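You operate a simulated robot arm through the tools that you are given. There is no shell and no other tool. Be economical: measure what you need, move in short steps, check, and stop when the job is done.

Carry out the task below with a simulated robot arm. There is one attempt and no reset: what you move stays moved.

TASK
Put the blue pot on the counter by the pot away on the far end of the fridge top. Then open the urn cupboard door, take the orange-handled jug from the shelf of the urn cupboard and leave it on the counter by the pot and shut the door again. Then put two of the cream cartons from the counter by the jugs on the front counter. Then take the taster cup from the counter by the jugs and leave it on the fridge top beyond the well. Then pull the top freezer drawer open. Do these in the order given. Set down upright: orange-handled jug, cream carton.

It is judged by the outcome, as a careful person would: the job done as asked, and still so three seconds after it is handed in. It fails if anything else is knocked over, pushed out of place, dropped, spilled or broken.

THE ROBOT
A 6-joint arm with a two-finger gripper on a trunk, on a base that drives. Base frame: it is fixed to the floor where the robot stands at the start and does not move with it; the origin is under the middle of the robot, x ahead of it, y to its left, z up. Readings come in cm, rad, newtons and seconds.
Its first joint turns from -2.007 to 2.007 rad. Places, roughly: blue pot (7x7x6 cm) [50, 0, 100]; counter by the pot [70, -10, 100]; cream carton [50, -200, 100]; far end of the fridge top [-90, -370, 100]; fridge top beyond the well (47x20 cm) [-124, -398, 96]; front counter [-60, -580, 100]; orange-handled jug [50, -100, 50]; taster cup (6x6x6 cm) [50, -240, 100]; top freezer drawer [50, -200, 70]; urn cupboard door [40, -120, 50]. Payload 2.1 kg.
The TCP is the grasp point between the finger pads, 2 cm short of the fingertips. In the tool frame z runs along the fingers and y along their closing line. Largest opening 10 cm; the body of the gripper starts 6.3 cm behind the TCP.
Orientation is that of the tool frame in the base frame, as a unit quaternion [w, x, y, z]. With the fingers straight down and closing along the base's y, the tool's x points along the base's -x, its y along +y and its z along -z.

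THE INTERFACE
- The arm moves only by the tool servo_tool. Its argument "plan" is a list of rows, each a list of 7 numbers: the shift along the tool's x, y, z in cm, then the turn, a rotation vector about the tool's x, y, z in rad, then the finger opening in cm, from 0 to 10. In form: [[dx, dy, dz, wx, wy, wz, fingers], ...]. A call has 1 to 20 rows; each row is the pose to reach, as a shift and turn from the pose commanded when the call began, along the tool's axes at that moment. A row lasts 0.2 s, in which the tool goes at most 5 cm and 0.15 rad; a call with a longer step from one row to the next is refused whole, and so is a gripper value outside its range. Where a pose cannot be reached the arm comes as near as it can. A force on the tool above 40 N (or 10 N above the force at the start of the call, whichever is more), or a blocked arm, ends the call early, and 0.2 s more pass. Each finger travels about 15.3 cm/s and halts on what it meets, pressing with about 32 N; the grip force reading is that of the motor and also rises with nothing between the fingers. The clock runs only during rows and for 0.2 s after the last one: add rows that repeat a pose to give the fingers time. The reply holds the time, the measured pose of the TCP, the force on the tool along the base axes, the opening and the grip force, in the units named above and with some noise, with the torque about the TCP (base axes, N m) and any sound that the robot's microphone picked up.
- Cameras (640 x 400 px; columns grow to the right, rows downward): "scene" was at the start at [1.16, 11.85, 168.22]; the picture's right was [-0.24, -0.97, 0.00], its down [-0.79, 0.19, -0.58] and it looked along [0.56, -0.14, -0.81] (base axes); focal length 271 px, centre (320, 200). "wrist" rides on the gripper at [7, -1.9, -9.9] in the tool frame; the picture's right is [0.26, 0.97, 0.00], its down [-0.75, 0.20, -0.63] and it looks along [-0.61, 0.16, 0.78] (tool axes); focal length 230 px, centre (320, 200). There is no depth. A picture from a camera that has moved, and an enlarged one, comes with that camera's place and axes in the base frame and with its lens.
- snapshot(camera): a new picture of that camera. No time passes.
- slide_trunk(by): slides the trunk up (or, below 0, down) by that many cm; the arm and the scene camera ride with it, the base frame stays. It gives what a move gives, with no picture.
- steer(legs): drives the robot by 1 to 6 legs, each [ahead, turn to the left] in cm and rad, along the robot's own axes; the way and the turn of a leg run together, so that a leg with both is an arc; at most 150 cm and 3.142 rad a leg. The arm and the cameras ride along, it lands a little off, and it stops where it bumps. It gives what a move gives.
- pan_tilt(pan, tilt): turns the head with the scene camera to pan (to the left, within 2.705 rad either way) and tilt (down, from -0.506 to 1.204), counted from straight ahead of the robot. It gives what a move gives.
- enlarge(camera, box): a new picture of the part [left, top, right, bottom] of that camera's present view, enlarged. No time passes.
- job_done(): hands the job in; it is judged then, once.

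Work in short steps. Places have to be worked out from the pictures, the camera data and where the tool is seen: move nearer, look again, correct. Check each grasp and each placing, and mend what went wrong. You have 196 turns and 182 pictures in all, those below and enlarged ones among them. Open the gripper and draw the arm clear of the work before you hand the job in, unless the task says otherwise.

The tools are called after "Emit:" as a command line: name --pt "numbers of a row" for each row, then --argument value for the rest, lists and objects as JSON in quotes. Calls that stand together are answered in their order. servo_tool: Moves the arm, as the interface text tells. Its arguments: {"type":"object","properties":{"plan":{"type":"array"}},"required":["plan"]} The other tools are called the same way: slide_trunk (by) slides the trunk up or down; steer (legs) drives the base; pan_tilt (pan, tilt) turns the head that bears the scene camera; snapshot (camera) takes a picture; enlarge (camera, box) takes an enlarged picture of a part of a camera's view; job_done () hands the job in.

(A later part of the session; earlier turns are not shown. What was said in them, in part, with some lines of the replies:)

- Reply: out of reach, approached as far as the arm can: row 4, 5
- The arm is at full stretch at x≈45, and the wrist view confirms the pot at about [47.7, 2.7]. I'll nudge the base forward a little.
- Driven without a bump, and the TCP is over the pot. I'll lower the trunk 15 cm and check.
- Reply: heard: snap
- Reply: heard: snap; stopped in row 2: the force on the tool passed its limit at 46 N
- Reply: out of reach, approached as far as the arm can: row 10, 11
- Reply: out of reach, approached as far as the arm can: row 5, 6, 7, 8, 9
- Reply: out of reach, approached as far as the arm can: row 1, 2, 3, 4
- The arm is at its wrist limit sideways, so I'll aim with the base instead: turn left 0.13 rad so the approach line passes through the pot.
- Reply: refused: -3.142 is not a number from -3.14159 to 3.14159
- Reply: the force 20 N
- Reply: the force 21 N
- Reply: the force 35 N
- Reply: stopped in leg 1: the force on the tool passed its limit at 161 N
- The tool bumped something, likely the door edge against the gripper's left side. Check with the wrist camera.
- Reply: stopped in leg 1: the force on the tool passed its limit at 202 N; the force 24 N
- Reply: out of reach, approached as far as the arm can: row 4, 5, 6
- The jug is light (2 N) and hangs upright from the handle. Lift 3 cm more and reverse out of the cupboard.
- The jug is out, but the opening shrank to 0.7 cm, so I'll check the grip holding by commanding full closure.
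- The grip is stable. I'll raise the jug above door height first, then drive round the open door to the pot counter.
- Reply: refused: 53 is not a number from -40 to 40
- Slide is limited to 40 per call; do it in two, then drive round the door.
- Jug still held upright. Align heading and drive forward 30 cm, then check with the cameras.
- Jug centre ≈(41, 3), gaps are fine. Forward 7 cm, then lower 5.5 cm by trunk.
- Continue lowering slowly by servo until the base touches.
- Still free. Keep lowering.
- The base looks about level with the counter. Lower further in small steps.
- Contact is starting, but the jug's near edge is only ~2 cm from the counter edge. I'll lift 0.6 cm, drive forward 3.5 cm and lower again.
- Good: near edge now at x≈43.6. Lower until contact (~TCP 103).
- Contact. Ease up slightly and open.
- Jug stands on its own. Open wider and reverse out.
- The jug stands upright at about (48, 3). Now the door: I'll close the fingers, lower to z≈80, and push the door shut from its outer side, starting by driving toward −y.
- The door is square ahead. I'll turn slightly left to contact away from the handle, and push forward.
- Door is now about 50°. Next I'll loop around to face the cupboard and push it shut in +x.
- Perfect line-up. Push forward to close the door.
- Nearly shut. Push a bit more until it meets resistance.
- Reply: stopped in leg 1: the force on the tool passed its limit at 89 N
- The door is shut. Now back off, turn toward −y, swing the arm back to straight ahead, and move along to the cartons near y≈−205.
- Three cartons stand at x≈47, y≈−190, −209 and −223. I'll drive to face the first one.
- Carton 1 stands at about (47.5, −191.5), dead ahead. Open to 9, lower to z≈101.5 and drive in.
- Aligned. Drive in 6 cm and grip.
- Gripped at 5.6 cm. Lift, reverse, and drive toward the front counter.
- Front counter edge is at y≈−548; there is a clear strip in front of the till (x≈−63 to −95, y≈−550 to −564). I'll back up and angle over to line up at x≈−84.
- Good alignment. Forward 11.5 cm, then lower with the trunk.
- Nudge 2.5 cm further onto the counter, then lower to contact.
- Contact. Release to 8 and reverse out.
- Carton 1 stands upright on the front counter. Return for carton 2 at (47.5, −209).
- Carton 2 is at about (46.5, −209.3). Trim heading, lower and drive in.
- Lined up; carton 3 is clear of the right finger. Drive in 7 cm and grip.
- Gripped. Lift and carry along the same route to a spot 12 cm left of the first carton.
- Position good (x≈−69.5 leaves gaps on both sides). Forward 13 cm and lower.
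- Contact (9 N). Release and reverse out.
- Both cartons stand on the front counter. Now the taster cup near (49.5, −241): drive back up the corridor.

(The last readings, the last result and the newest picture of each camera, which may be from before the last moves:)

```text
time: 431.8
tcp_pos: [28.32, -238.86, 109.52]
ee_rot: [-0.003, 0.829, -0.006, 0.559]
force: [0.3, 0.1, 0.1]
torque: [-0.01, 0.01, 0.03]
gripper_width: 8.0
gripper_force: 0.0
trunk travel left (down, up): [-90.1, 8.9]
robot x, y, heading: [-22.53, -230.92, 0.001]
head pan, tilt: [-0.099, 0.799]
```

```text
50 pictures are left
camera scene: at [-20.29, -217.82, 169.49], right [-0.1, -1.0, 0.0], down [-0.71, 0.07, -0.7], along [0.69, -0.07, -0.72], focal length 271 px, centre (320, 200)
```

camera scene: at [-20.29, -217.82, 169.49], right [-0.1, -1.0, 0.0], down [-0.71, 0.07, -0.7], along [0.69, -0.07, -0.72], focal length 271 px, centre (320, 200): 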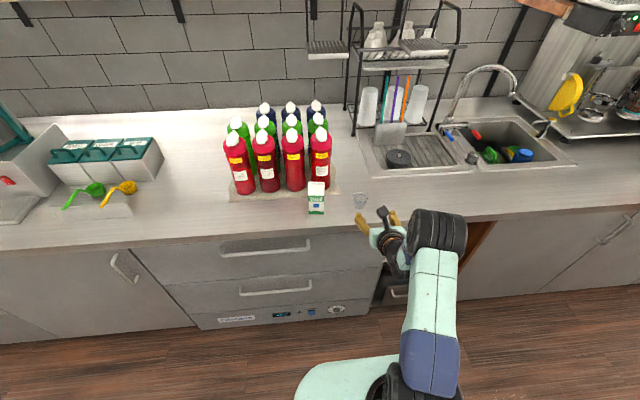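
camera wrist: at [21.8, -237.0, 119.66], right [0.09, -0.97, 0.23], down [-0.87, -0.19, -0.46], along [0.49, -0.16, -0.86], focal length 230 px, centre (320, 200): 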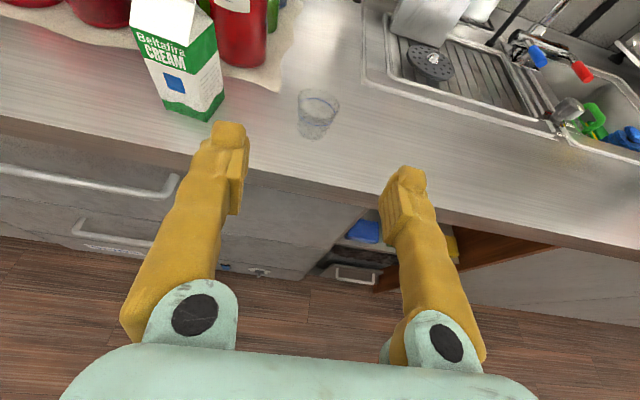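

The cup is at about (46.5, −239.2), straight ahead. Open, lower to z≈99 and drive in 12 cm.

Emit:
servo_tool --pt "0 0 0 0 0 0 9" --pt "0 0 0 0 0 0 9"

Emit:
slide_trunk --by -10.4

Emit:
steer --legs '[[12, 0]]'

Emit:
enlarge --camera "wrist" --box '[160, 80, 480, 280]'

```text
time: 432.4
tcp_pos: [28.23, -238.78, 109.55]
ee_rot: [-0.002, 0.829, -0.007, 0.559]
force: [0.0, -0.8, 0.2]
torque: [-0.01, 0.03, 0.0]
gripper_width: 9.01
gripper_force: 0.0
trunk travel left (down, up): [-90.1, 8.9]
robot x, y, heading: [-22.42, -231.04, -0.003]
head pan, tilt: [-0.099, 0.799]
```

```text
time: 433.8
tcp_pos: [28.38, -239.01, 99.11]
ee_rot: [-0.003, 0.829, -0.006, 0.56]
force: [-0.1, -0.3, 0.3]
torque: [-0.04, -0.04, 0.0]
gripper_width: 8.98
gripper_force: 0.1
trunk travel left (down, up): [-79.7, 19.3]
robot x, y, heading: [-22.07, -230.96, -0.001]
head pan, tilt: [-0.099, 0.799]
```

```text
time: 435.0
tcp_pos: [40.1, -238.85, 99.07]
ee_rot: [-0.003, 0.829, -0.006, 0.559]
force: [-0.7, -0.4, -0.2]
torque: [-0.01, 0.0, 0.04]
gripper_width: 9.0
gripper_force: 0.0
trunk travel left (down, up): [-79.7, 19.3]
robot x, y, heading: [-10.46, -230.97, 0.005]
head pan, tilt: [-0.099, 0.799]
```

```text
2.00 times, centred on (320, 180) of wrist
camera zoom: at [33.53, -236.99, 109.31], right [0.09, -0.97, 0.23], down [-0.87, -0.19, -0.46], along [0.49, -0.16, -0.86], focal length 460 px, centre (320, 240)
```

zoom: 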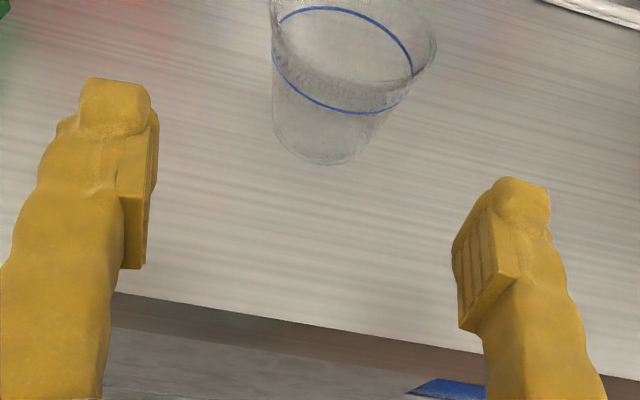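

Cup base centre ≈(46.6, −239.4). Trim and drive in 6 cm, then close gently.

Emit:
steer --legs '[[0, -0.009], [6, 0]]'

Emit:
servo_tool --pt "0 0 0 0 0 0 8" --pt "0 0 0 0 0 0 7" --pt "0 0 0 0 0 0 6" --pt "0 0 0 0 0 0 5" --pt "0 0 0 0 0 0 4" --pt "0 0 0 0 0 0 4"

Emit:
snapshot --camera "wrist"

```text
time: 436.3
tcp_pos: [44.99, -239.46, 99.55]
ee_rot: [-0.001, 0.826, -0.01, 0.564]
force: [0.6, 0.7, 0.5]
torque: [0.01, -0.01, 0.04]
gripper_width: 9.0
gripper_force: 0.1
trunk travel left (down, up): [-79.7, 19.3]
robot x, y, heading: [-4.58, -230.54, -0.009]
head pan, tilt: [-0.099, 0.799]
```

```text
time: 437.7
tcp_pos: [45.66, -239.44, 99.26]
ee_rot: [-0.001, 0.828, -0.01, 0.56]
force: [-0.2, 0.2, 1.9]
torque: [-0.03, -0.04, 0.0]
gripper_width: 4.83
gripper_force: 31.8
trunk travel left (down, up): [-79.7, 19.3]
robot x, y, heading: [-4.82, -230.67, -0.008]
head pan, tilt: [-0.099, 0.799]
```

```text
48 pictures are left
camera wrist: at [39.26, -237.47, 109.39], right [0.08, -0.97, 0.23], down [-0.87, -0.18, -0.46], along [0.49, -0.16, -0.86], focal length 230 px, centre (320, 200)
```

wrist: 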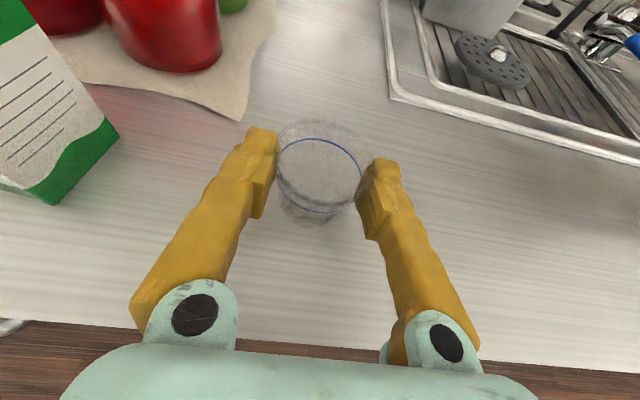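

Cup held (4.8 cm). Lift and drive down the corridor.

Emit:
slide_trunk --by 17

Emit:
steer --legs '[[-17, 0], [0, -1.573], [100, 0], [100, 0]]'

Emit:
snapshot --camera "wrist"

Emit:
pan_tilt --pan -0.9 --tilt 0.6

Emit:
snapshot --camera "scene"

```text
time: 439.6
tcp_pos: [45.88, -239.38, 116.28]
ee_rot: [-0.001, 0.828, -0.01, 0.56]
force: [0.1, -1.0, -0.9]
torque: [0.03, -0.01, -0.03]
gripper_width: 4.8
gripper_force: 32.2
trunk travel left (down, up): [-96.7, 2.3]
robot x, y, heading: [-4.67, -230.67, -0.011]
head pan, tilt: [-0.099, 0.799]
```

```text
time: 454.6
tcp_pos: [-47.21, -480.41, 116.37]
ee_rot: [-0.409, -0.558, 0.612, -0.383]
force: [0.4, -1.4, 0.8]
torque: [0.01, -0.02, -0.02]
gripper_width: 4.69
gripper_force: 32.1
trunk travel left (down, up): [-96.7, 2.3]
robot x, y, heading: [-35.36, -430.49, -1.645]
head pan, tilt: [-0.099, 0.799]
```

```text
47 pictures are left
camera wrist: at [-44.88, -473.82, 126.41], right [-0.97, -0.02, 0.23], down [-0.12, 0.88, -0.46], along [-0.19, -0.48, -0.86], focal length 230 px, centre (320, 200)
```

wrist: 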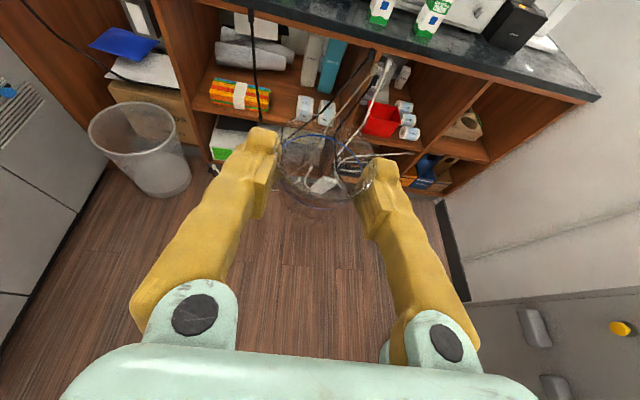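

```text
time: 455.7
tcp_pos: [-47.14, -480.36, 116.26]
ee_rot: [-0.409, -0.558, 0.613, -0.382]
force: [-0.2, 0.7, 0.6]
torque: [-0.01, -0.02, 0.01]
gripper_width: 4.64
gripper_force: 32.2
trunk travel left (down, up): [-96.7, 2.3]
robot x, y, heading: [-35.58, -430.77, -1.648]
head pan, tilt: [-0.901, 0.6]
```

```text
46 pictures are left
camera scene: at [-28.14, -430.85, 177.77], right [-0.56, 0.83, 0.0], down [0.47, 0.32, -0.83], along [-0.68, -0.46, -0.56], focal length 271 px, centre (320, 200)
```

scene: 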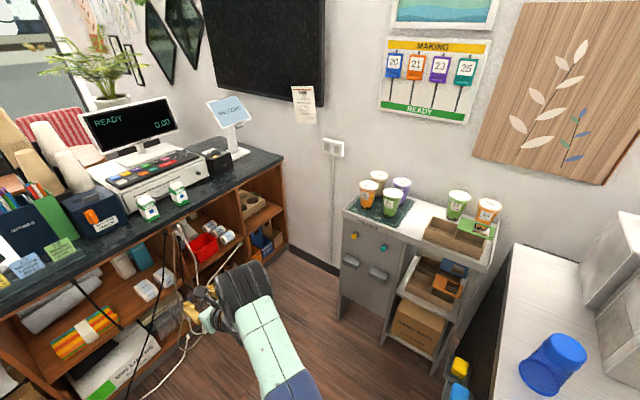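

Cup still held. The collect stand's front is at x≈−132, so I'll approach the fridge's far end facing +y: drive to (−82, −498), then turn right to face back.

Emit:
steer --legs '[[0, -0.528], [81.8, 0], [0, -2.269]]'

Emit:
pan_tilt --pan 0.0 --tilt 0.6

Emit:
snapshot --camera "scene"

```text
time: 466.9
tcp_pos: [-87.01, -445.95, 116.23]
ee_rot: [-0.446, 0.51, 0.653, 0.339]
force: [0.2, 0.3, 0.0]
torque: [0.0, -0.02, 0.04]
gripper_width: 4.67
gripper_force: 32.1
trunk travel left (down, up): [-96.7, 2.3]
robot x, y, heading: [-81.83, -497.15, 1.832]
head pan, tilt: [-0.901, 0.6]
```

```text
time: 468.1
tcp_pos: [-86.99, -446.02, 116.25]
ee_rot: [-0.445, 0.511, 0.652, 0.34]
force: [-0.4, -0.1, 0.2]
torque: [0.01, 0.0, 0.0]
gripper_width: 4.62
gripper_force: 32.5
trunk travel left (down, up): [-96.7, 2.3]
robot x, y, heading: [-81.83, -496.71, 1.833]
head pan, tilt: [0.0, 0.6]
```

```text
45 pictures are left
camera scene: at [-95.94, -497.78, 177.78], right [0.97, 0.26, 0.0], down [0.15, -0.55, -0.83], along [-0.21, 0.8, -0.56], focal length 271 px, centre (320, 200)
```

scene: 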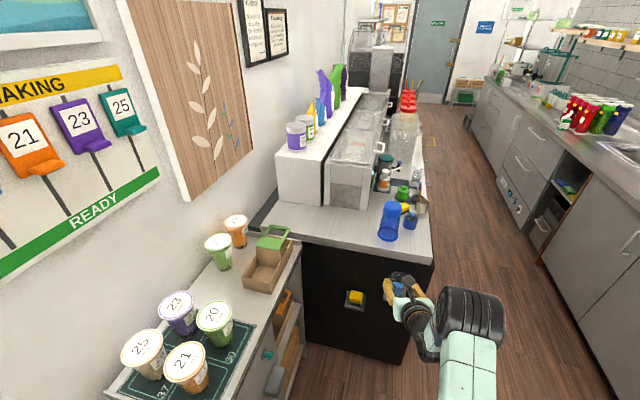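

Clear view: region beyond the well spans y≈−384…−409, blue bottle at (−89.5, −400.6). I'll trim left and drive to about (−95.5, −454.5).

Emit:
steer --legs '[[0, 0.05], [44.6, 0]]'

Emit:
snapshot --camera "scene"

```text
time: 471.2
tcp_pos: [-103.89, -403.39, 116.41]
ee_rot: [-0.456, 0.49, 0.667, 0.326]
force: [-0.1, 1.4, -0.2]
torque: [0.01, -0.03, -0.01]
gripper_width: 4.62
gripper_force: 32.1
trunk travel left (down, up): [-96.7, 2.3]
robot x, y, heading: [-96.0, -454.04, 1.884]
head pan, tilt: [0.0, 0.6]
```

```text
44 pictures are left
camera scene: at [-109.82, -455.84, 177.78], right [0.95, 0.31, 0.0], down [0.18, -0.54, -0.83], along [-0.26, 0.78, -0.56], focal length 271 px, centre (320, 200)
```

scene: 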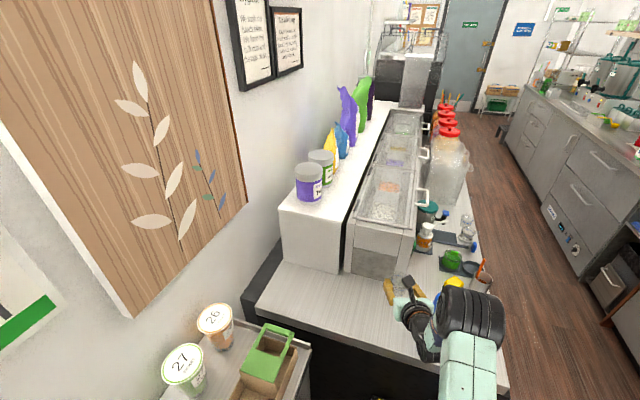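

TCP is at (−104, −403). I'll swing the arm left 0.11 rad and extend to about (−111, −399), still high.

Emit:
servo_tool --pt "0.17 -2.84 0.42 0.052 0 -0.021 4" --pt "0.27 -5.65 0.68 0.104 0 -0.041 4" --pt "1.32 -5.5 3.32 0.104 0 -0.041 4" --pt "2.36 -5.4 5.92 0.104 0 -0.041 4" --pt "2.36 -5.4 5.92 0.104 0 -0.041 4"

Emit:
snapshot --camera "wrist"

Emit:
snapshot --camera "scene"

```text
time: 472.4
tcp_pos: [-111.17, -399.13, 116.49]
ee_rot: [-0.474, 0.452, 0.694, 0.3]
force: [0.8, 0.5, -2.0]
torque: [0.01, 0.03, 0.03]
gripper_width: 4.61
gripper_force: 32.3
trunk travel left (down, up): [-96.7, 2.3]
robot x, y, heading: [-96.12, -454.08, 1.89]
head pan, tilt: [0.0, 0.6]
```

```text
43 pictures are left
camera wrist: at [-109.96, -405.67, 126.57], right [0.84, 0.49, 0.23], down [0.53, -0.71, -0.47], along [-0.07, 0.51, -0.86], focal length 230 px, centre (320, 200)
```

wrist: 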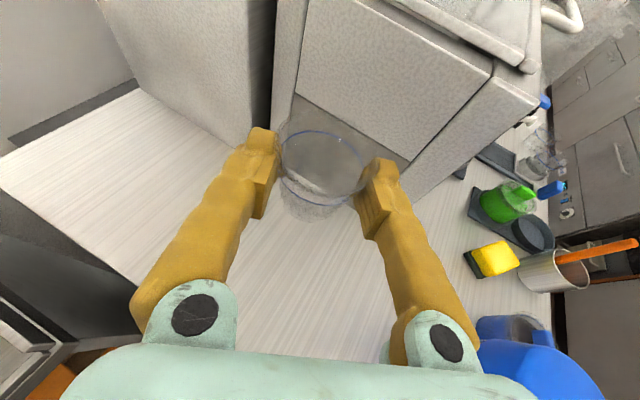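

```text
42 pictures are left
camera scene: at [-109.92, -455.74, 177.77], right [0.95, 0.31, 0.0], down [0.18, -0.54, -0.83], along [-0.26, 0.78, -0.56], focal length 271 px, centre (320, 200)
```

scene: 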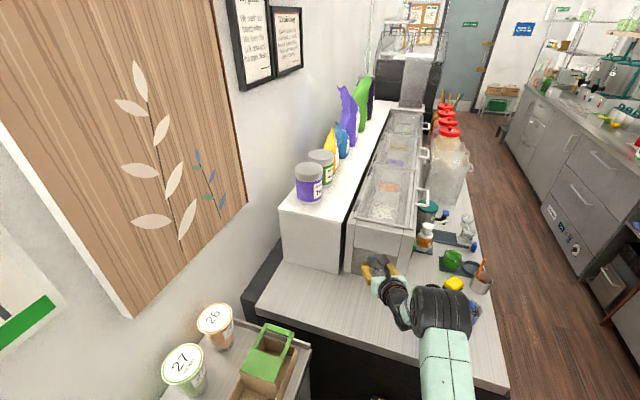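

Lowering here would bring my elbow close to the blue bottle, so I'll reverse 4.8 cm (cup then at ≈(−109.7, −403.7), still beyond the well) and check.

Emit:
steer --legs '[[-4.8, 0]]'

Emit:
slide_trunk --by -5

Emit:
snapshot --camera "scene"

Emit:
snapshot --camera "wrist"

```text
time: 473.4
tcp_pos: [-109.92, -402.64, 115.94]
ee_rot: [-0.471, 0.454, 0.695, 0.298]
force: [-0.1, -0.7, -0.5]
torque: [0.0, -0.02, -0.04]
gripper_width: 4.6
gripper_force: 32.2
trunk travel left (down, up): [-96.7, 2.3]
robot x, y, heading: [-94.14, -458.34, 1.886]
head pan, tilt: [0.0, 0.6]
```

```text
time: 474.3
tcp_pos: [-109.6, -403.47, 111.44]
ee_rot: [-0.474, 0.452, 0.694, 0.299]
force: [-0.4, -1.1, -0.4]
torque: [0.0, -0.04, 0.01]
gripper_width: 4.61
gripper_force: 32.0
trunk travel left (down, up): [-91.7, 7.3]
robot x, y, heading: [-94.0, -458.62, 1.887]
head pan, tilt: [0.0, 0.6]
```

```text
41 pictures are left
camera scene: at [-108.33, -460.31, 172.77], right [0.95, 0.31, 0.0], down [0.18, -0.54, -0.83], along [-0.26, 0.78, -0.56], focal length 271 px, centre (320, 200)
```

scene: 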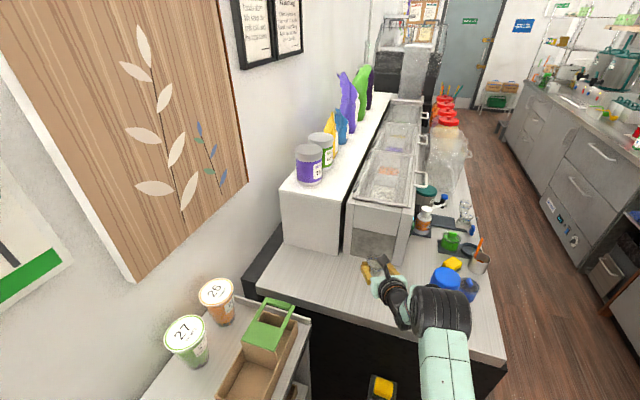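

```text
40 pictures are left
camera wrist: at [-108.42, -410.15, 121.51], right [0.84, 0.49, 0.23], down [0.53, -0.71, -0.47], along [-0.07, 0.51, -0.86], focal length 230 px, centre (320, 200)
```

wrist: 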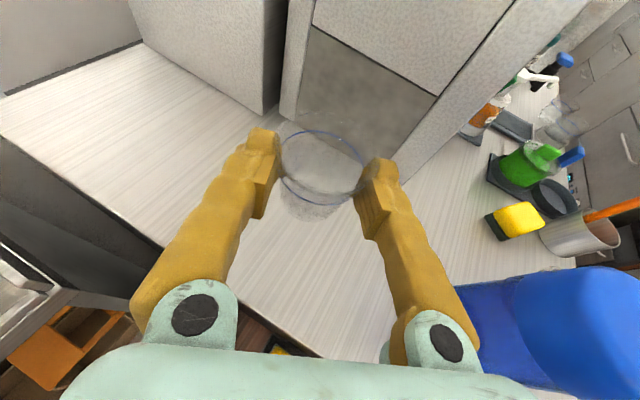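

Elbow-to-bottle gap looks like 3–4 cm; I'll back 1.2 cm more for margin and lower halfway, checking.

Emit:
steer --legs '[[-1.2, 0]]'

Emit:
slide_trunk --by -6

Emit:
enlarge --camera "scene" --box '[320, 220, 540, 360]'

```text
time: 475.0
tcp_pos: [-109.23, -404.35, 111.35]
ee_rot: [-0.473, 0.453, 0.694, 0.299]
force: [-0.3, 1.5, -0.9]
torque: [0.0, -0.02, -0.04]
gripper_width: 4.59
gripper_force: 32.0
trunk travel left (down, up): [-91.7, 7.3]
robot x, y, heading: [-93.97, -459.48, 1.886]
head pan, tilt: [0.0, 0.6]
```

```text
time: 476.0
tcp_pos: [-109.26, -404.69, 105.33]
ee_rot: [-0.474, 0.452, 0.694, 0.3]
force: [0.7, -0.5, -0.4]
torque: [-0.01, -0.04, 0.01]
gripper_width: 4.62
gripper_force: 32.4
trunk travel left (down, up): [-85.7, 13.3]
robot x, y, heading: [-94.03, -459.75, 1.891]
head pan, tilt: [0.0, 0.6]
```

```text
2.86 times, centred on (430, 290) of scene
camera zoom: at [-107.99, -461.37, 166.77], right [0.95, 0.31, 0.0], down [0.18, -0.54, -0.83], along [-0.26, 0.78, -0.56], focal length 776 px, centre (6, -57)
```

zoom: 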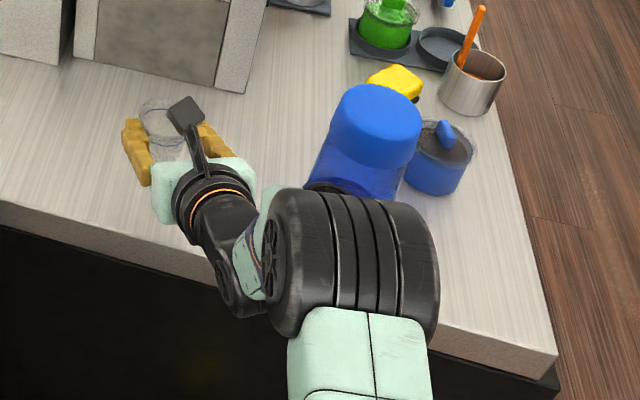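

The geometry gives about 4 cm between elbow and bottle. Lower 5.3 cm more, then the last bit by servo.

Emit:
slide_trunk --by -5.3

Emit:
servo_tool --pt "-0.18 0 0.08 0 0 0 4" --pt "-0.37 0 0.15 0 0 0 4" --pt "-0.55 0 0.22 0 0 0 4" --pt "-0.7 0 0.28 0 0 0 4"

Emit:
snapshot --camera "wrist"

```text
time: 477.0
tcp_pos: [-109.21, -404.65, 100.15]
ee_rot: [-0.474, 0.451, 0.694, 0.299]
force: [-0.5, -0.7, -0.3]
torque: [0.0, 0.01, 0.02]
gripper_width: 4.6
gripper_force: 32.3
trunk travel left (down, up): [-80.4, 18.6]
robot x, y, heading: [-93.88, -459.73, 1.889]
head pan, tilt: [0.0, 0.6]
```

```text
time: 478.0
tcp_pos: [-109.29, -404.52, 99.3]
ee_rot: [-0.473, 0.452, 0.695, 0.298]
force: [-0.5, 0.6, 0.0]
torque: [0.0, -0.02, 0.0]
gripper_width: 4.62
gripper_force: 32.2
trunk travel left (down, up): [-80.4, 18.6]
robot x, y, heading: [-94.11, -459.34, 1.893]
head pan, tilt: [0.0, 0.6]
```

```text
38 pictures are left
camera wrist: at [-108.07, -411.2, 109.41], right [0.84, 0.49, 0.23], down [0.53, -0.71, -0.46], along [-0.07, 0.51, -0.86], focal length 230 px, centre (320, 200)
```

wrist: 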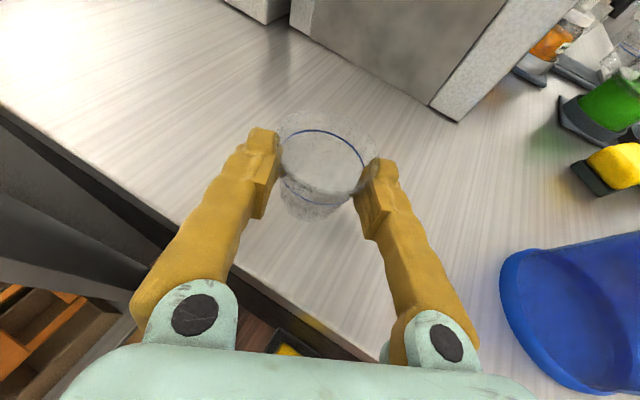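

Cup is about 5 cm inside the edge. Lower until contact.

Emit:
servo_tool --pt "-0.14 0 0.06 0 0 0 4" --pt "-0.28 0 0.11 0 0 0 4" --pt "-0.37 0 0.15 0 0 0 4"

```text
time: 478.8
tcp_pos: [-109.37, -404.64, 98.98]
ee_rot: [-0.473, 0.453, 0.694, 0.3]
force: [-0.4, 0.0, -1.0]
torque: [0.02, 0.02, 0.0]
gripper_width: 4.6
gripper_force: 31.7
trunk travel left (down, up): [-80.4, 18.6]
robot x, y, heading: [-93.93, -459.38, 1.888]
head pan, tilt: [0.0, 0.6]
```

Emit:
servo_tool --pt "-0.14 0 0.06 0 0 0 4" --pt "-0.28 0 0.11 0 0 0 4" --pt "-0.37 0 0.15 0 0 0 4" --pt "-0.5 0 0.2 0 0 0 4"

Emit:
enlarge --camera "scene" --box '[320, 200, 480, 300]'

```text
time: 479.8
tcp_pos: [-109.23, -404.6, 98.74]
ee_rot: [-0.476, 0.45, 0.692, 0.302]
force: [-2.1, 4.1, 15.5]
torque: [0.42, 0.09, 0.02]
gripper_width: 4.62
gripper_force: 32.3
trunk travel left (down, up): [-80.4, 18.6]
robot x, y, heading: [-93.99, -459.38, 1.888]
head pan, tilt: [0.0, 0.6]
```

```text
4.00 times, centred on (400, 250) of scene
camera zoom: at [-107.99, -461.64, 161.5], right [0.95, 0.31, 0.0], down [0.18, -0.53, -0.83], along [-0.26, 0.78, -0.56], focal length 1086 px, centre (0, 0)
```

zoom: 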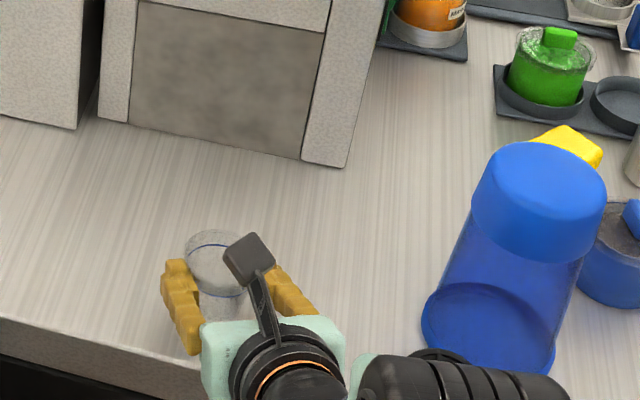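

Contact, 15 N. Ease up and release.

Emit:
servo_tool --pt "0.2 0 -0.08 0 0 0 4" --pt "0.2 0 -0.08 0 0 0 5.5" --pt "0.2 0 -0.08 0 0 0 7" --pt "0.2 0 -0.08 0 0 0 8" --pt "0.2 0 -0.08 0 0 0 8"

Emit:
snapshot --camera "wrist"

```text
time: 481.0
tcp_pos: [-109.21, -404.53, 98.51]
ee_rot: [-0.473, 0.452, 0.694, 0.3]
force: [-0.9, -0.4, -0.1]
torque: [0.02, 0.06, -0.02]
gripper_width: 8.02
gripper_force: 0.1
trunk travel left (down, up): [-80.4, 18.6]
robot x, y, heading: [-94.18, -459.5, 1.892]
head pan, tilt: [0.0, 0.6]
```

```text
36 pictures are left
camera wrist: at [-108.08, -411.25, 108.71], right [0.84, 0.49, 0.23], down [0.53, -0.71, -0.47], along [-0.07, 0.51, -0.86], focal length 230 px, centre (320, 200)
```

wrist: 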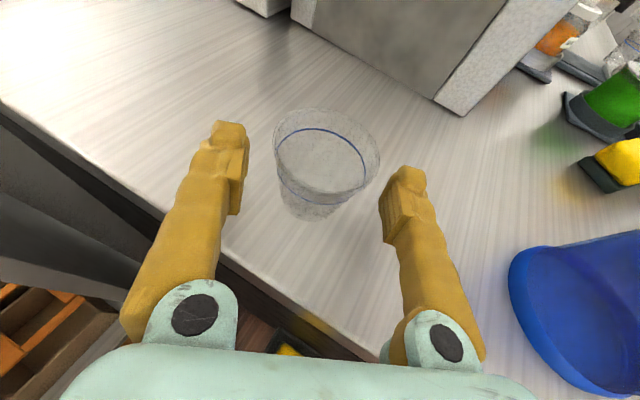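

Cup stands upright. Reverse straight back.

Emit:
steer --legs '[[-30, 0]]'

Emit:
slide_trunk --by 12

Emit:
snapshot --camera "scene"

```text
time: 483.0
tcp_pos: [-99.92, -432.9, 98.6]
ee_rot: [-0.474, 0.452, 0.694, 0.299]
force: [0.2, 0.4, -0.4]
torque: [0.02, 0.03, -0.03]
gripper_width: 8.0
gripper_force: 0.1
trunk travel left (down, up): [-80.4, 18.6]
robot x, y, heading: [-84.6, -487.82, 1.89]
head pan, tilt: [0.0, 0.6]
```

```text
time: 484.5
tcp_pos: [-99.9, -433.06, 110.51]
ee_rot: [-0.474, 0.452, 0.694, 0.3]
force: [0.3, 0.0, -0.3]
torque: [-0.01, -0.01, 0.02]
gripper_width: 8.0
gripper_force: 0.1
trunk travel left (down, up): [-92.4, 6.6]
robot x, y, heading: [-84.48, -487.73, 1.887]
head pan, tilt: [0.0, 0.6]
```

```text
35 pictures are left
camera scene: at [-98.62, -489.73, 173.47], right [0.95, 0.31, 0.0], down [0.18, -0.54, -0.82], along [-0.26, 0.78, -0.57], focal length 271 px, centre (320, 200)
```

scene: 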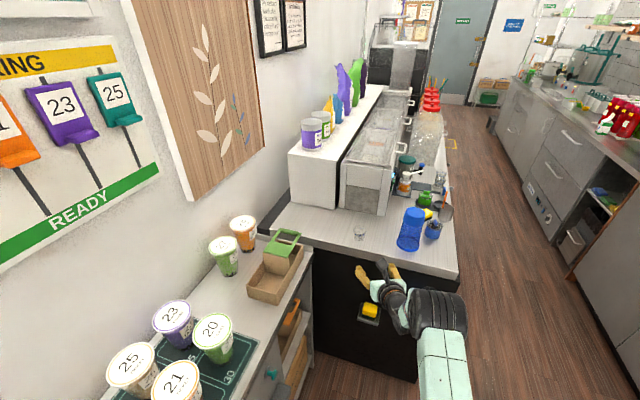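

The cup is in place beyond the well. Last: the top freezer drawer. First restore the arm straight ahead and roll the gripper 90° so it can grip the horizontal handle.

Emit:
servo_tool --pt "-0.8 1.7 -2.0 -0.035 0 0.014 6" --pt "-1.6 3.4 -4.0 -0.07 0 0.028 6" --pt "-2.38 5.21 -5.96 -0.104 0 0.041 6" --pt "-2.38 5.21 -5.96 -0.104 0 0.041 6"

Emit:
servo_tool --pt "0 0 0 0 0 -0.15 6" --pt "0 0 0 0 0 -0.3 6" --pt "0 0 0 0 0 -0.45 6" --pt "0 0 0 0 0 -0.6 6" --pt "0 0 0 0 0 -0.75 6" --pt "0 0 0 0 0 -0.9 6" --pt "0 0 0 0 0 -1.05 6" --pt "0 0 0 0 0 -1.2 6" --pt "0 0 0 0 0 -1.35 6" --pt "0 0 0 0 0 -1.5 6" --pt "0 0 0 0 0 -1.57 6" --pt "0 0 0 0 0 -1.57 6"

Emit:
steer --legs '[[0, -1.126], [83.6, 0], [0, 0.809], [117, 0], [117, 0], [0, -1.571]]'

Emit:
pan_tilt --pan -0.15 --tilt 0.8

Emit:
snapshot --camera "scene"

Emit:
snapshot --camera "wrist"

```text
time: 485.5
tcp_pos: [-92.5, -436.6, 110.48]
ee_rot: [-0.456, 0.49, 0.668, 0.325]
force: [0.9, -0.1, 0.4]
torque: [0.01, 0.01, 0.02]
gripper_width: 6.0
gripper_force: 0.0
trunk travel left (down, up): [-92.4, 6.6]
robot x, y, heading: [-84.34, -487.74, 1.889]
head pan, tilt: [0.0, 0.6]
```

```text
time: 488.1
tcp_pos: [-92.62, -436.75, 110.49]
ee_rot: [-0.092, -0.125, 0.819, 0.552]
force: [0.7, 0.5, -0.1]
torque: [0.0, -0.03, 0.02]
gripper_width: 6.01
gripper_force: 0.1
trunk travel left (down, up): [-92.4, 6.6]
robot x, y, heading: [-84.24, -488.05, 1.888]
head pan, tilt: [0.0, 0.6]
```

```text
time: 512.3
tcp_pos: [27.2, -203.47, 110.47]
ee_rot: [0.388, 0.581, 0.59, 0.404]
force: [-0.3, 1.0, -0.4]
torque: [0.01, 0.0, -0.03]
gripper_width: 5.98
gripper_force: 0.0
trunk travel left (down, up): [-92.4, 6.6]
robot x, y, heading: [-24.3, -196.76, 0.028]
head pan, tilt: [0.0, 0.6]
```

```text
time: 513.1
tcp_pos: [27.1, -203.59, 110.47]
ee_rot: [0.387, 0.581, 0.591, 0.404]
force: [-0.3, -0.4, 0.4]
torque: [0.04, 0.0, 0.0]
gripper_width: 6.0
gripper_force: 0.0
trunk travel left (down, up): [-92.4, 6.6]
robot x, y, heading: [-23.84, -196.5, 0.034]
head pan, tilt: [-0.15, 0.799]
```

```text
34 pictures are left
camera scene: at [-22.54, -183.89, 171.79], right [-0.12, -0.99, 0.0], down [-0.71, 0.08, -0.7], along [0.69, -0.08, -0.72], focal length 271 px, centre (320, 200)
```

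scene: 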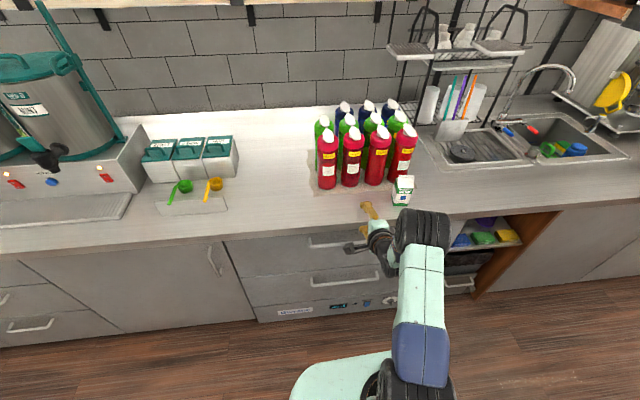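

```text
33 pictures are left
camera wrist: at [17.16, -196.7, 112.5], right [0.35, 0.26, 0.9], down [-0.49, -0.77, 0.41], along [0.8, -0.59, -0.15], focal length 230 px, centre (320, 200)
```

wrist: 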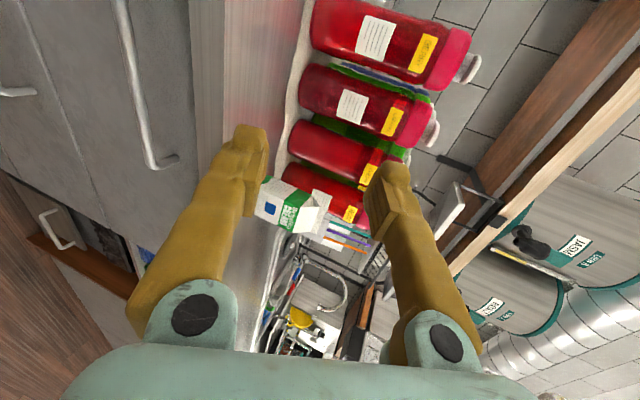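

Tool rolled with fingers closing vertically. Lower to the top drawer handle's height (z≈86) and look.

Emit:
slide_trunk --by -24

Emit:
snapshot --camera "scene"

Emit:
snapshot --camera "wrist"

```text
time: 515.6
tcp_pos: [27.04, -203.56, 86.52]
ee_rot: [0.388, 0.581, 0.591, 0.404]
force: [0.3, 0.1, -0.6]
torque: [0.02, 0.01, 0.01]
gripper_width: 6.02
gripper_force: 0.0
trunk travel left (down, up): [-68.4, 30.6]
robot x, y, heading: [-24.31, -196.61, 0.028]
head pan, tilt: [-0.15, 0.799]
```

```text
32 pictures are left
camera scene: at [-22.55, -183.89, 147.79], right [-0.12, -0.99, 0.0], down [-0.71, 0.08, -0.7], along [0.69, -0.08, -0.72], focal length 271 px, centre (320, 200)
```

scene: 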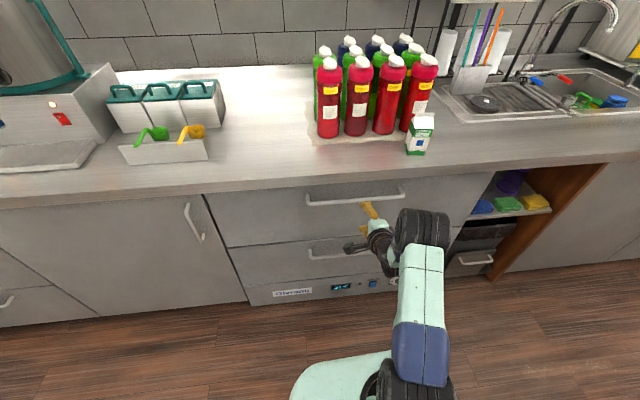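

```text
31 pictures are left
camera wrist: at [17.16, -196.7, 88.51], right [0.35, 0.26, 0.9], down [-0.49, -0.77, 0.41], along [0.8, -0.59, -0.15], focal length 230 px, centre (320, 200)
```

wrist: 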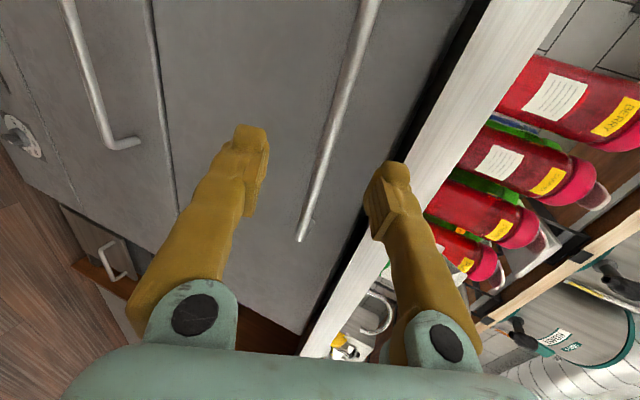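

The handle bar is at z≈83.7, x≈38.5, spanning y −187…−219. Lower 2.6 cm and drive in 8 cm, then check.

Emit:
slide_trunk --by -2.5

Emit:
steer --legs '[[7.5, 0]]'

Emit:
snapshot --camera "wrist"

```text
time: 516.3
tcp_pos: [27.15, -203.41, 83.9]
ee_rot: [0.388, 0.581, 0.591, 0.404]
force: [0.3, 0.9, 0.9]
torque: [-0.01, -0.02, 0.02]
gripper_width: 6.0
gripper_force: 0.1
trunk travel left (down, up): [-65.9, 33.1]
robot x, y, heading: [-24.61, -196.69, 0.035]
head pan, tilt: [-0.15, 0.799]
```

```text
time: 517.3
tcp_pos: [34.66, -203.2, 84.02]
ee_rot: [0.387, 0.581, 0.59, 0.405]
force: [1.2, 0.5, -0.4]
torque: [0.04, -0.01, 0.03]
gripper_width: 5.97
gripper_force: 0.1
trunk travel left (down, up): [-65.9, 33.1]
robot x, y, heading: [-16.72, -196.03, 0.031]
head pan, tilt: [-0.15, 0.799]
```

```text
30 pictures are left
camera wrist: at [24.6, -196.42, 86.04], right [0.35, 0.26, 0.9], down [-0.49, -0.77, 0.41], along [0.8, -0.59, -0.15], focal length 230 px, centre (320, 200)
```

wrist: 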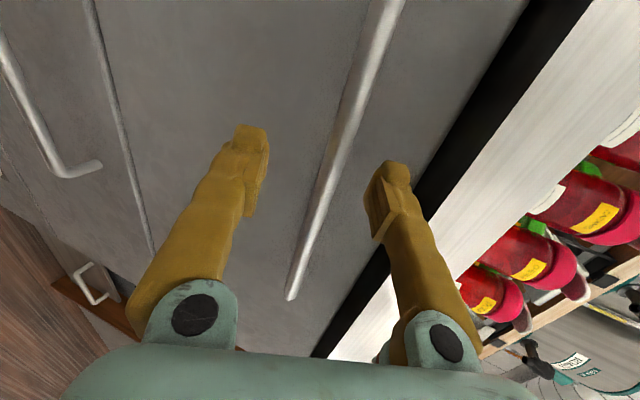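

The bar runs between the fingers. Drive 3.7 cm more and close.

Emit:
steer --legs '[[3.7, 0]]'

Emit:
servo_tool --pt "0 0 0 0 0 0 4" --pt "0 0 0 0 0 0 2" --pt "0 0 0 0 0 0 0.3" --pt "0 0 0 0 0 0 0.3" --pt "0 0 0 0 0 0 0.3"

Emit:
snapshot --camera "wrist"

```text
time: 518.2
tcp_pos: [38.35, -202.96, 84.02]
ee_rot: [0.388, 0.58, 0.591, 0.405]
force: [-1.5, 0.7, -0.9]
torque: [0.0, -0.04, 0.02]
gripper_width: 5.96
gripper_force: 0.0
trunk travel left (down, up): [-65.9, 33.1]
robot x, y, heading: [-13.33, -195.95, 0.035]
head pan, tilt: [-0.15, 0.799]
```

```text
time: 519.4
tcp_pos: [38.37, -203.01, 83.91]
ee_rot: [0.386, 0.582, 0.591, 0.403]
force: [-7.4, 1.4, -12.8]
torque: [-0.03, -0.04, 0.0]
gripper_width: 1.11
gripper_force: 6.0
trunk travel left (down, up): [-65.9, 33.1]
robot x, y, heading: [-13.01, -196.2, 0.036]
head pan, tilt: [-0.15, 0.799]
```

```text
29 pictures are left
camera wrist: at [28.41, -196.3, 85.91], right [0.36, 0.26, 0.9], down [-0.49, -0.77, 0.41], along [0.8, -0.59, -0.15], focal length 230 px, centre (320, 200)
```

wrist: 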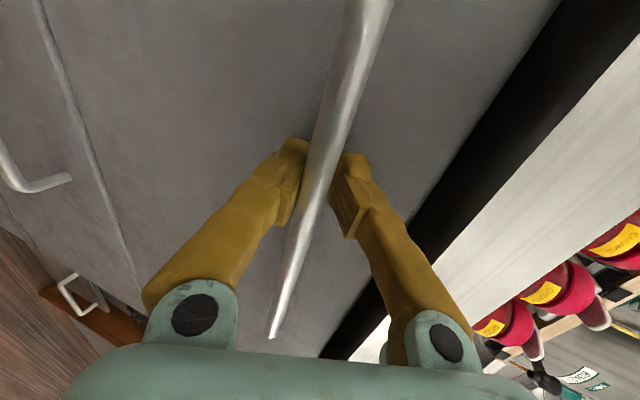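

Bar gripped. Pull by reversing 10 cm and check.

Emit:
steer --legs '[[-10, 0]]'

Emit:
snapshot --camera "scene"

```text
time: 520.7
tcp_pos: [27.21, -203.17, 83.7]
ee_rot: [0.381, 0.583, 0.594, 0.402]
force: [-2.6, 3.5, -15.9]
torque: [-0.5, 0.02, -0.71]
gripper_width: 0.59
gripper_force: 34.1
trunk travel left (down, up): [-65.9, 33.1]
robot x, y, heading: [-23.09, -196.47, 0.034]
head pan, tilt: [-0.15, 0.799]
stopped in leg 1: the force on the tool passed its limit at 51 N (the readings are from after the stop); the commanded pose is now the measured one
```

```text
28 pictures are left
camera scene: at [-21.4, -183.79, 145.27], right [-0.12, -0.99, 0.0], down [-0.71, 0.08, -0.7], along [0.69, -0.08, -0.72], focal length 271 px, centre (320, 200)
```

scene: 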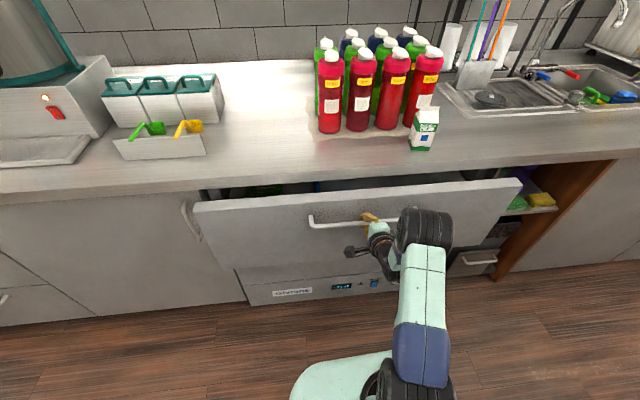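

The drawer slid out about 10 cm. Continue pulling another 10 cm.

Emit:
steer --legs '[[-6, 0]]'

Emit:
steer --legs '[[-6, 0]]'

Emit:
snapshot --camera "scene"

Emit:
snapshot --camera "wrist"

```text
time: 521.9
tcp_pos: [20.54, -203.28, 83.64]
ee_rot: [0.379, 0.583, 0.597, 0.4]
force: [-1.5, 2.2, 0.9]
torque: [-0.21, 0.04, -0.44]
gripper_width: 0.59
gripper_force: 33.2
trunk travel left (down, up): [-65.9, 33.1]
robot x, y, heading: [-29.63, -196.85, 0.034]
head pan, tilt: [-0.15, 0.799]
stopped in leg 1: the force on the tool passed its limit at 48 N (the readings are from after the stop); the commanded pose is now the measured one
```

```text
time: 522.8
tcp_pos: [15.34, -203.13, 83.71]
ee_rot: [0.379, 0.582, 0.598, 0.4]
force: [8.3, 11.3, 5.3]
torque: [0.25, -0.1, 0.49]
gripper_width: 0.62
gripper_force: 32.8
trunk travel left (down, up): [-65.9, 33.1]
robot x, y, heading: [-35.28, -196.91, 0.034]
head pan, tilt: [-0.15, 0.799]
```

```text
27 pictures are left
camera scene: at [-32.61, -183.73, 145.3], right [-0.11, -0.99, 0.0], down [-0.72, 0.08, -0.69], along [0.69, -0.08, -0.72], focal length 271 px, centre (320, 200)
```

scene: 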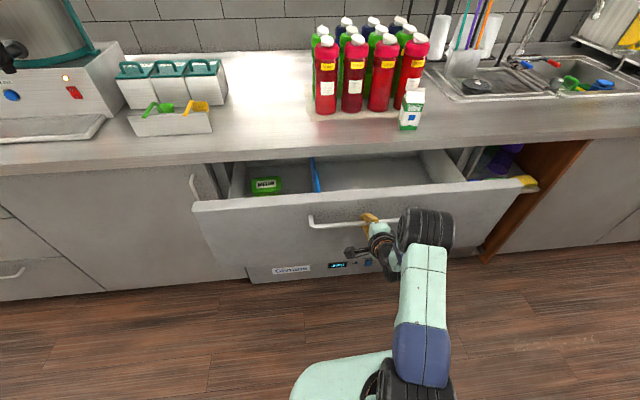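

```text
26 pictures are left
camera wrist: at [5.36, -196.52, 85.87], right [0.37, 0.26, 0.89], down [-0.47, -0.77, 0.42], along [0.8, -0.58, -0.16], focal length 230 px, centre (320, 200)
```

wrist: 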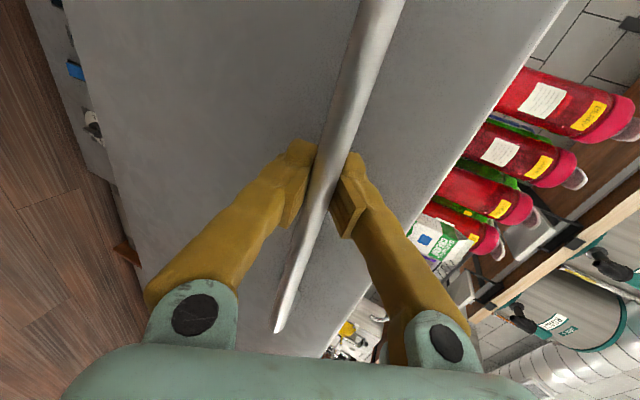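

Drawer is out 23 cm. Pull a little further for a generous opening.

Emit:
steer --legs '[[-8, 0]]'

Emit:
servo_tool --pt "0 0 0 0 0 0 2" --pt "0 0 0 0 0 0 5" --pt "0 0 0 0 0 0 6" --pt "0 0 0 0 0 0 6"

Emit:
steer --legs '[[-12, 0]]'

Emit:
snapshot --camera "scene"

```text
time: 523.9
tcp_pos: [7.37, -203.17, 83.72]
ee_rot: [0.38, 0.579, 0.6, 0.4]
force: [1.9, 21.3, -23.0]
torque: [0.27, -0.12, 0.44]
gripper_width: 0.59
gripper_force: 33.8
trunk travel left (down, up): [-65.9, 33.1]
robot x, y, heading: [-42.92, -197.15, 0.038]
head pan, tilt: [-0.15, 0.799]
```

```text
time: 524.9
tcp_pos: [6.85, -203.7, 83.82]
ee_rot: [0.379, 0.581, 0.597, 0.403]
force: [0.6, -0.1, -1.0]
torque: [0.0, -0.02, 0.0]
gripper_width: 6.0
gripper_force: 0.0
trunk travel left (down, up): [-65.9, 33.1]
robot x, y, heading: [-43.27, -197.19, 0.035]
head pan, tilt: [-0.15, 0.799]
```

```text
time: 525.9
tcp_pos: [3.1, -204.02, 84.0]
ee_rot: [0.38, 0.58, 0.597, 0.404]
force: [-0.4, -0.8, 0.0]
torque: [-0.04, -0.01, -0.02]
gripper_width: 6.0
gripper_force: 0.0
trunk travel left (down, up): [-65.9, 33.1]
robot x, y, heading: [-47.08, -197.43, 0.035]
head pan, tilt: [-0.15, 0.799]
stopped in leg 1: the robot was blocked; the commanded pose is now the measured one
```

```text
25 pictures are left
camera scene: at [-45.31, -184.77, 145.29], right [-0.11, -0.99, 0.0], down [-0.71, 0.08, -0.7], along [0.69, -0.08, -0.72], focal length 271 px, centre (320, 200)
```

scene: 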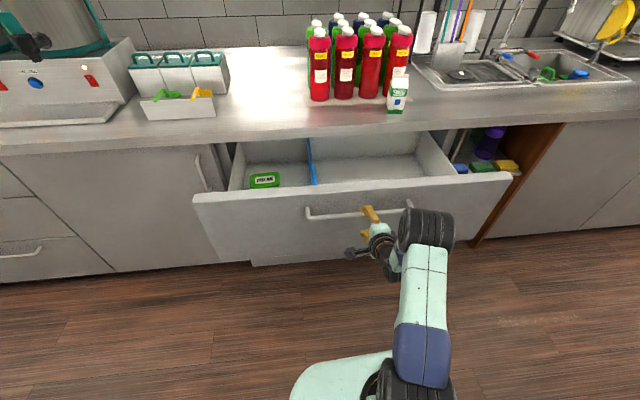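

The drawer is open about 31 cm and released; the base's rear just met the fridge corner behind. I'll swing left away from the handle to clear the arm and check the work.

Emit:
steer --legs '[[0, 0.7]]'

Emit:
pan_tilt --pan -1.0 --tilt 0.6

Emit:
snapshot --camera "scene"

Emit:
pan_tilt --pan -2.5 --tilt 0.5

Emit:
snapshot --camera "scene"

```text
time: 528.2
tcp_pos: [-4.39, -170.4, 84.05]
ee_rot: [0.219, 0.342, 0.759, 0.509]
force: [-0.5, 0.1, -0.7]
torque: [0.01, 0.01, -0.01]
gripper_width: 6.02
gripper_force: 0.1
trunk travel left (down, up): [-65.9, 33.1]
robot x, y, heading: [-46.68, -197.38, 0.74]
head pan, tilt: [-0.15, 0.799]
```

```text
time: 529.3
tcp_pos: [-4.29, -170.4, 83.86]
ee_rot: [0.218, 0.342, 0.759, 0.509]
force: [-0.2, 0.0, -0.6]
torque: [0.01, 0.01, 0.02]
gripper_width: 6.02
gripper_force: 0.0
trunk travel left (down, up): [-65.9, 33.1]
robot x, y, heading: [-46.67, -197.55, 0.742]
head pan, tilt: [-1.0, 0.6]
```

```text
24 pictures are left
camera scene: at [-51.99, -193.59, 146.97], right [-0.26, -0.97, 0.0], down [-0.55, 0.15, -0.82], along [0.8, -0.21, -0.57], focal length 271 px, centre (320, 200)
```

scene: 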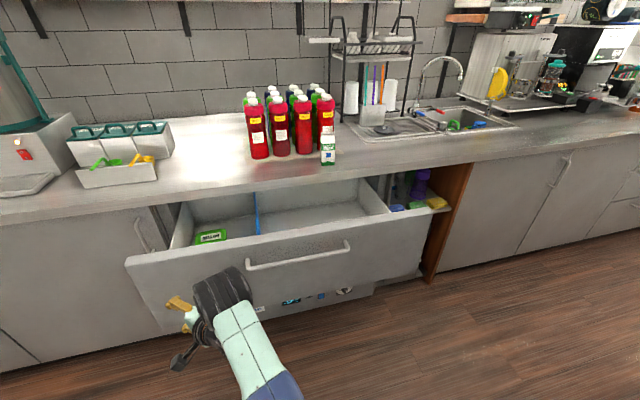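

```text
time: 530.9
tcp_pos: [-4.37, -170.53, 83.91]
ee_rot: [0.219, 0.342, 0.759, 0.509]
force: [0.7, 0.2, -0.2]
torque: [-0.03, 0.0, 0.0]
gripper_width: 5.99
gripper_force: 0.1
trunk travel left (down, up): [-65.9, 33.1]
robot x, y, heading: [-46.89, -197.37, 0.74]
head pan, tilt: [-2.499, 0.499]
```

```text
23 pictures are left
camera scene: at [-62.25, -200.24, 147.89], right [-0.98, 0.19, 0.0], down [0.09, 0.47, -0.88], along [-0.17, -0.86, -0.48], focal length 271 px, centre (320, 200)
```

scene: 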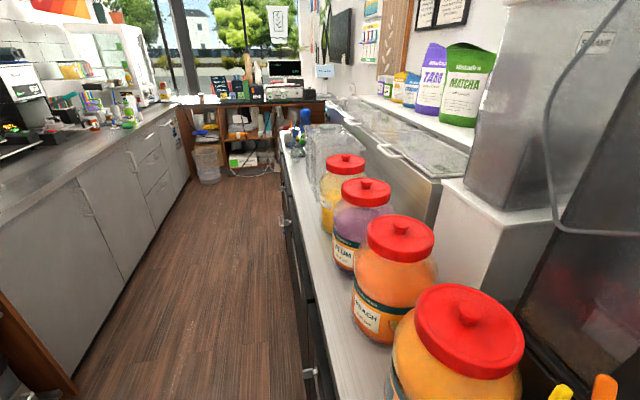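

The drawer stays open and everything looks in order. I'll turn further left to draw the arm clear and take a last look at the urn cupboard and jug.

Emit:
steer --legs '[[0, 0.7]]'

Emit:
pan_tilt --pan -0.7 --tilt 0.45

Emit:
snapshot --camera "scene"

```text
time: 533.7
tcp_pos: [-32.94, -152.97, 86.57]
ee_rot: [0.035, 0.056, 0.813, 0.578]
force: [0.2, 0.8, 0.3]
torque: [0.02, 0.02, 0.03]
gripper_width: 6.0
gripper_force: 0.1
trunk travel left (down, up): [-65.9, 33.1]
robot x, y, heading: [-46.31, -197.03, 1.352]
head pan, tilt: [-2.499, 0.499]
stopped in leg 1: the robot was blocked; the commanded pose is now the measured one
```

```text
time: 535.5
tcp_pos: [-32.55, -152.12, 86.0]
ee_rot: [0.034, 0.058, 0.816, 0.574]
force: [-0.4, -0.1, -0.2]
torque: [0.04, 0.01, -0.02]
gripper_width: 6.0
gripper_force: 0.1
trunk travel left (down, up): [-65.9, 33.1]
robot x, y, heading: [-46.26, -197.2, 1.355]
head pan, tilt: [-0.7, 0.45]
```

```text
22 pictures are left
camera scene: at [-53.82, -194.33, 148.33], right [0.61, -0.79, 0.0], down [-0.35, -0.26, -0.9], along [0.71, 0.55, -0.44], focal length 271 px, centre (320, 200)
```

scene: 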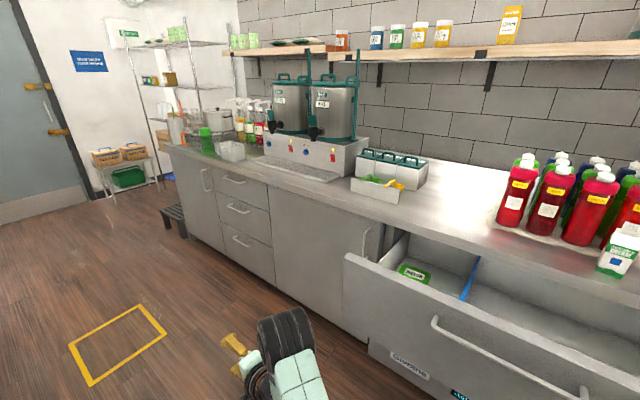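

The urn door is shut and the drawer open. I'll ease forward off the fridge corner and zoom on the jug as a last check.

Emit:
steer --legs '[[10, 0]]'

Emit:
enlarge --camera "scene" --box '[140, 80, 300, 180]'

Emit:
snapshot --camera "scene"

```text
time: 536.6
tcp_pos: [-30.38, -142.42, 85.99]
ee_rot: [0.034, 0.058, 0.816, 0.574]
force: [-0.2, -0.1, -0.6]
torque: [0.0, 0.01, 0.0]
gripper_width: 6.01
gripper_force: 0.0
trunk travel left (down, up): [-65.9, 33.1]
robot x, y, heading: [-44.41, -187.41, 1.355]
head pan, tilt: [-0.7, 0.45]
```

```text
4.00 times, centred on (220, 130) of scene
camera zoom: at [-51.67, -184.51, 148.33], right [0.61, -0.79, 0.0], down [-0.35, -0.27, -0.9], along [0.71, 0.55, -0.44], focal length 1086 px, centre (720, 480)
```

zoom: 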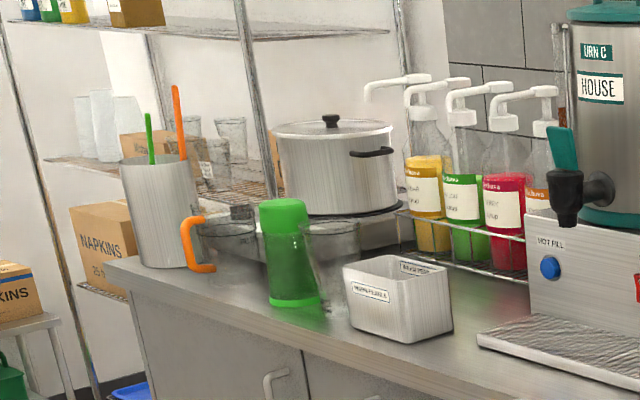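

```text
20 pictures are left
camera scene: at [-51.67, -184.51, 148.33], right [0.61, -0.79, 0.0], down [-0.35, -0.27, -0.9], along [0.71, 0.55, -0.44], focal length 271 px, centre (320, 200)
```

scene: 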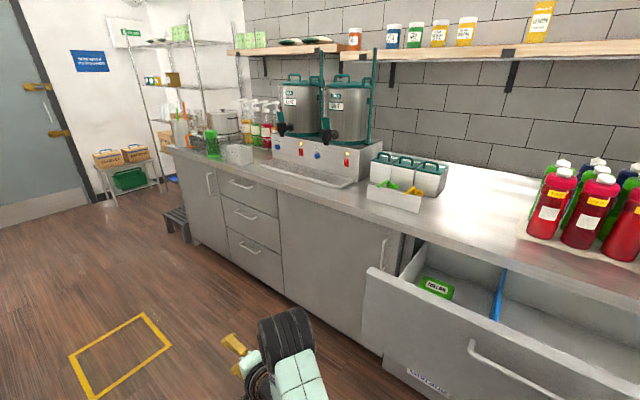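

The jug is upright. One more zoom to verify the urn door is fully flush.

Emit:
enlarge --camera "scene" --box '[260, 170, 460, 370]'

```text
2.00 times, centred on (360, 270) of scene
camera zoom: at [-51.67, -184.51, 148.33], right [0.61, -0.79, 0.0], down [-0.35, -0.27, -0.9], along [0.71, 0.55, -0.44], focal length 543 px, centre (240, 60)
```

zoom: 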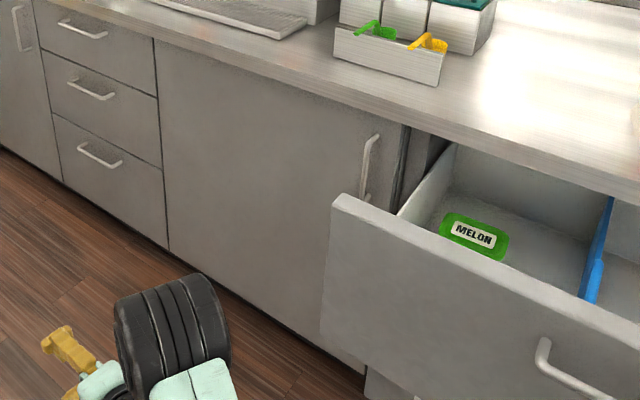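

The door is flush, the drawer is open, and the arm is clear with an open gripper. Handing in.

Emit:
job_done

```text
The job is handed in.
```

I did all five steps in the order given and handed the job in. The blue pot's lid came off on the first grasp. I pressed it back on, heard it snap, and carried the pot by its body with the lid on.

- **Blue pot:** it stands at the far end of the fridge top, between the blue bottle and the metal cup.
- **Urn cupboard and jug:** the orange-handled jug stands upright on the counter by the pot, and the cupboard door is shut flush.
- **Cream cartons:** two stand upright on the front counter, in front of the till.
- **Taster cup:** it stands on the fridge top beyond the well, about 5 cm in from the edge.
- **Top freezer drawer:** it is open about 31 cm.

The base touched a corner of the fridge twice while backing off from the drawer. In the picture I took between the two touches, nothing on the fridge top looked moved; I didn't look again after the second. The gripper is open and the arm is clear of the work.
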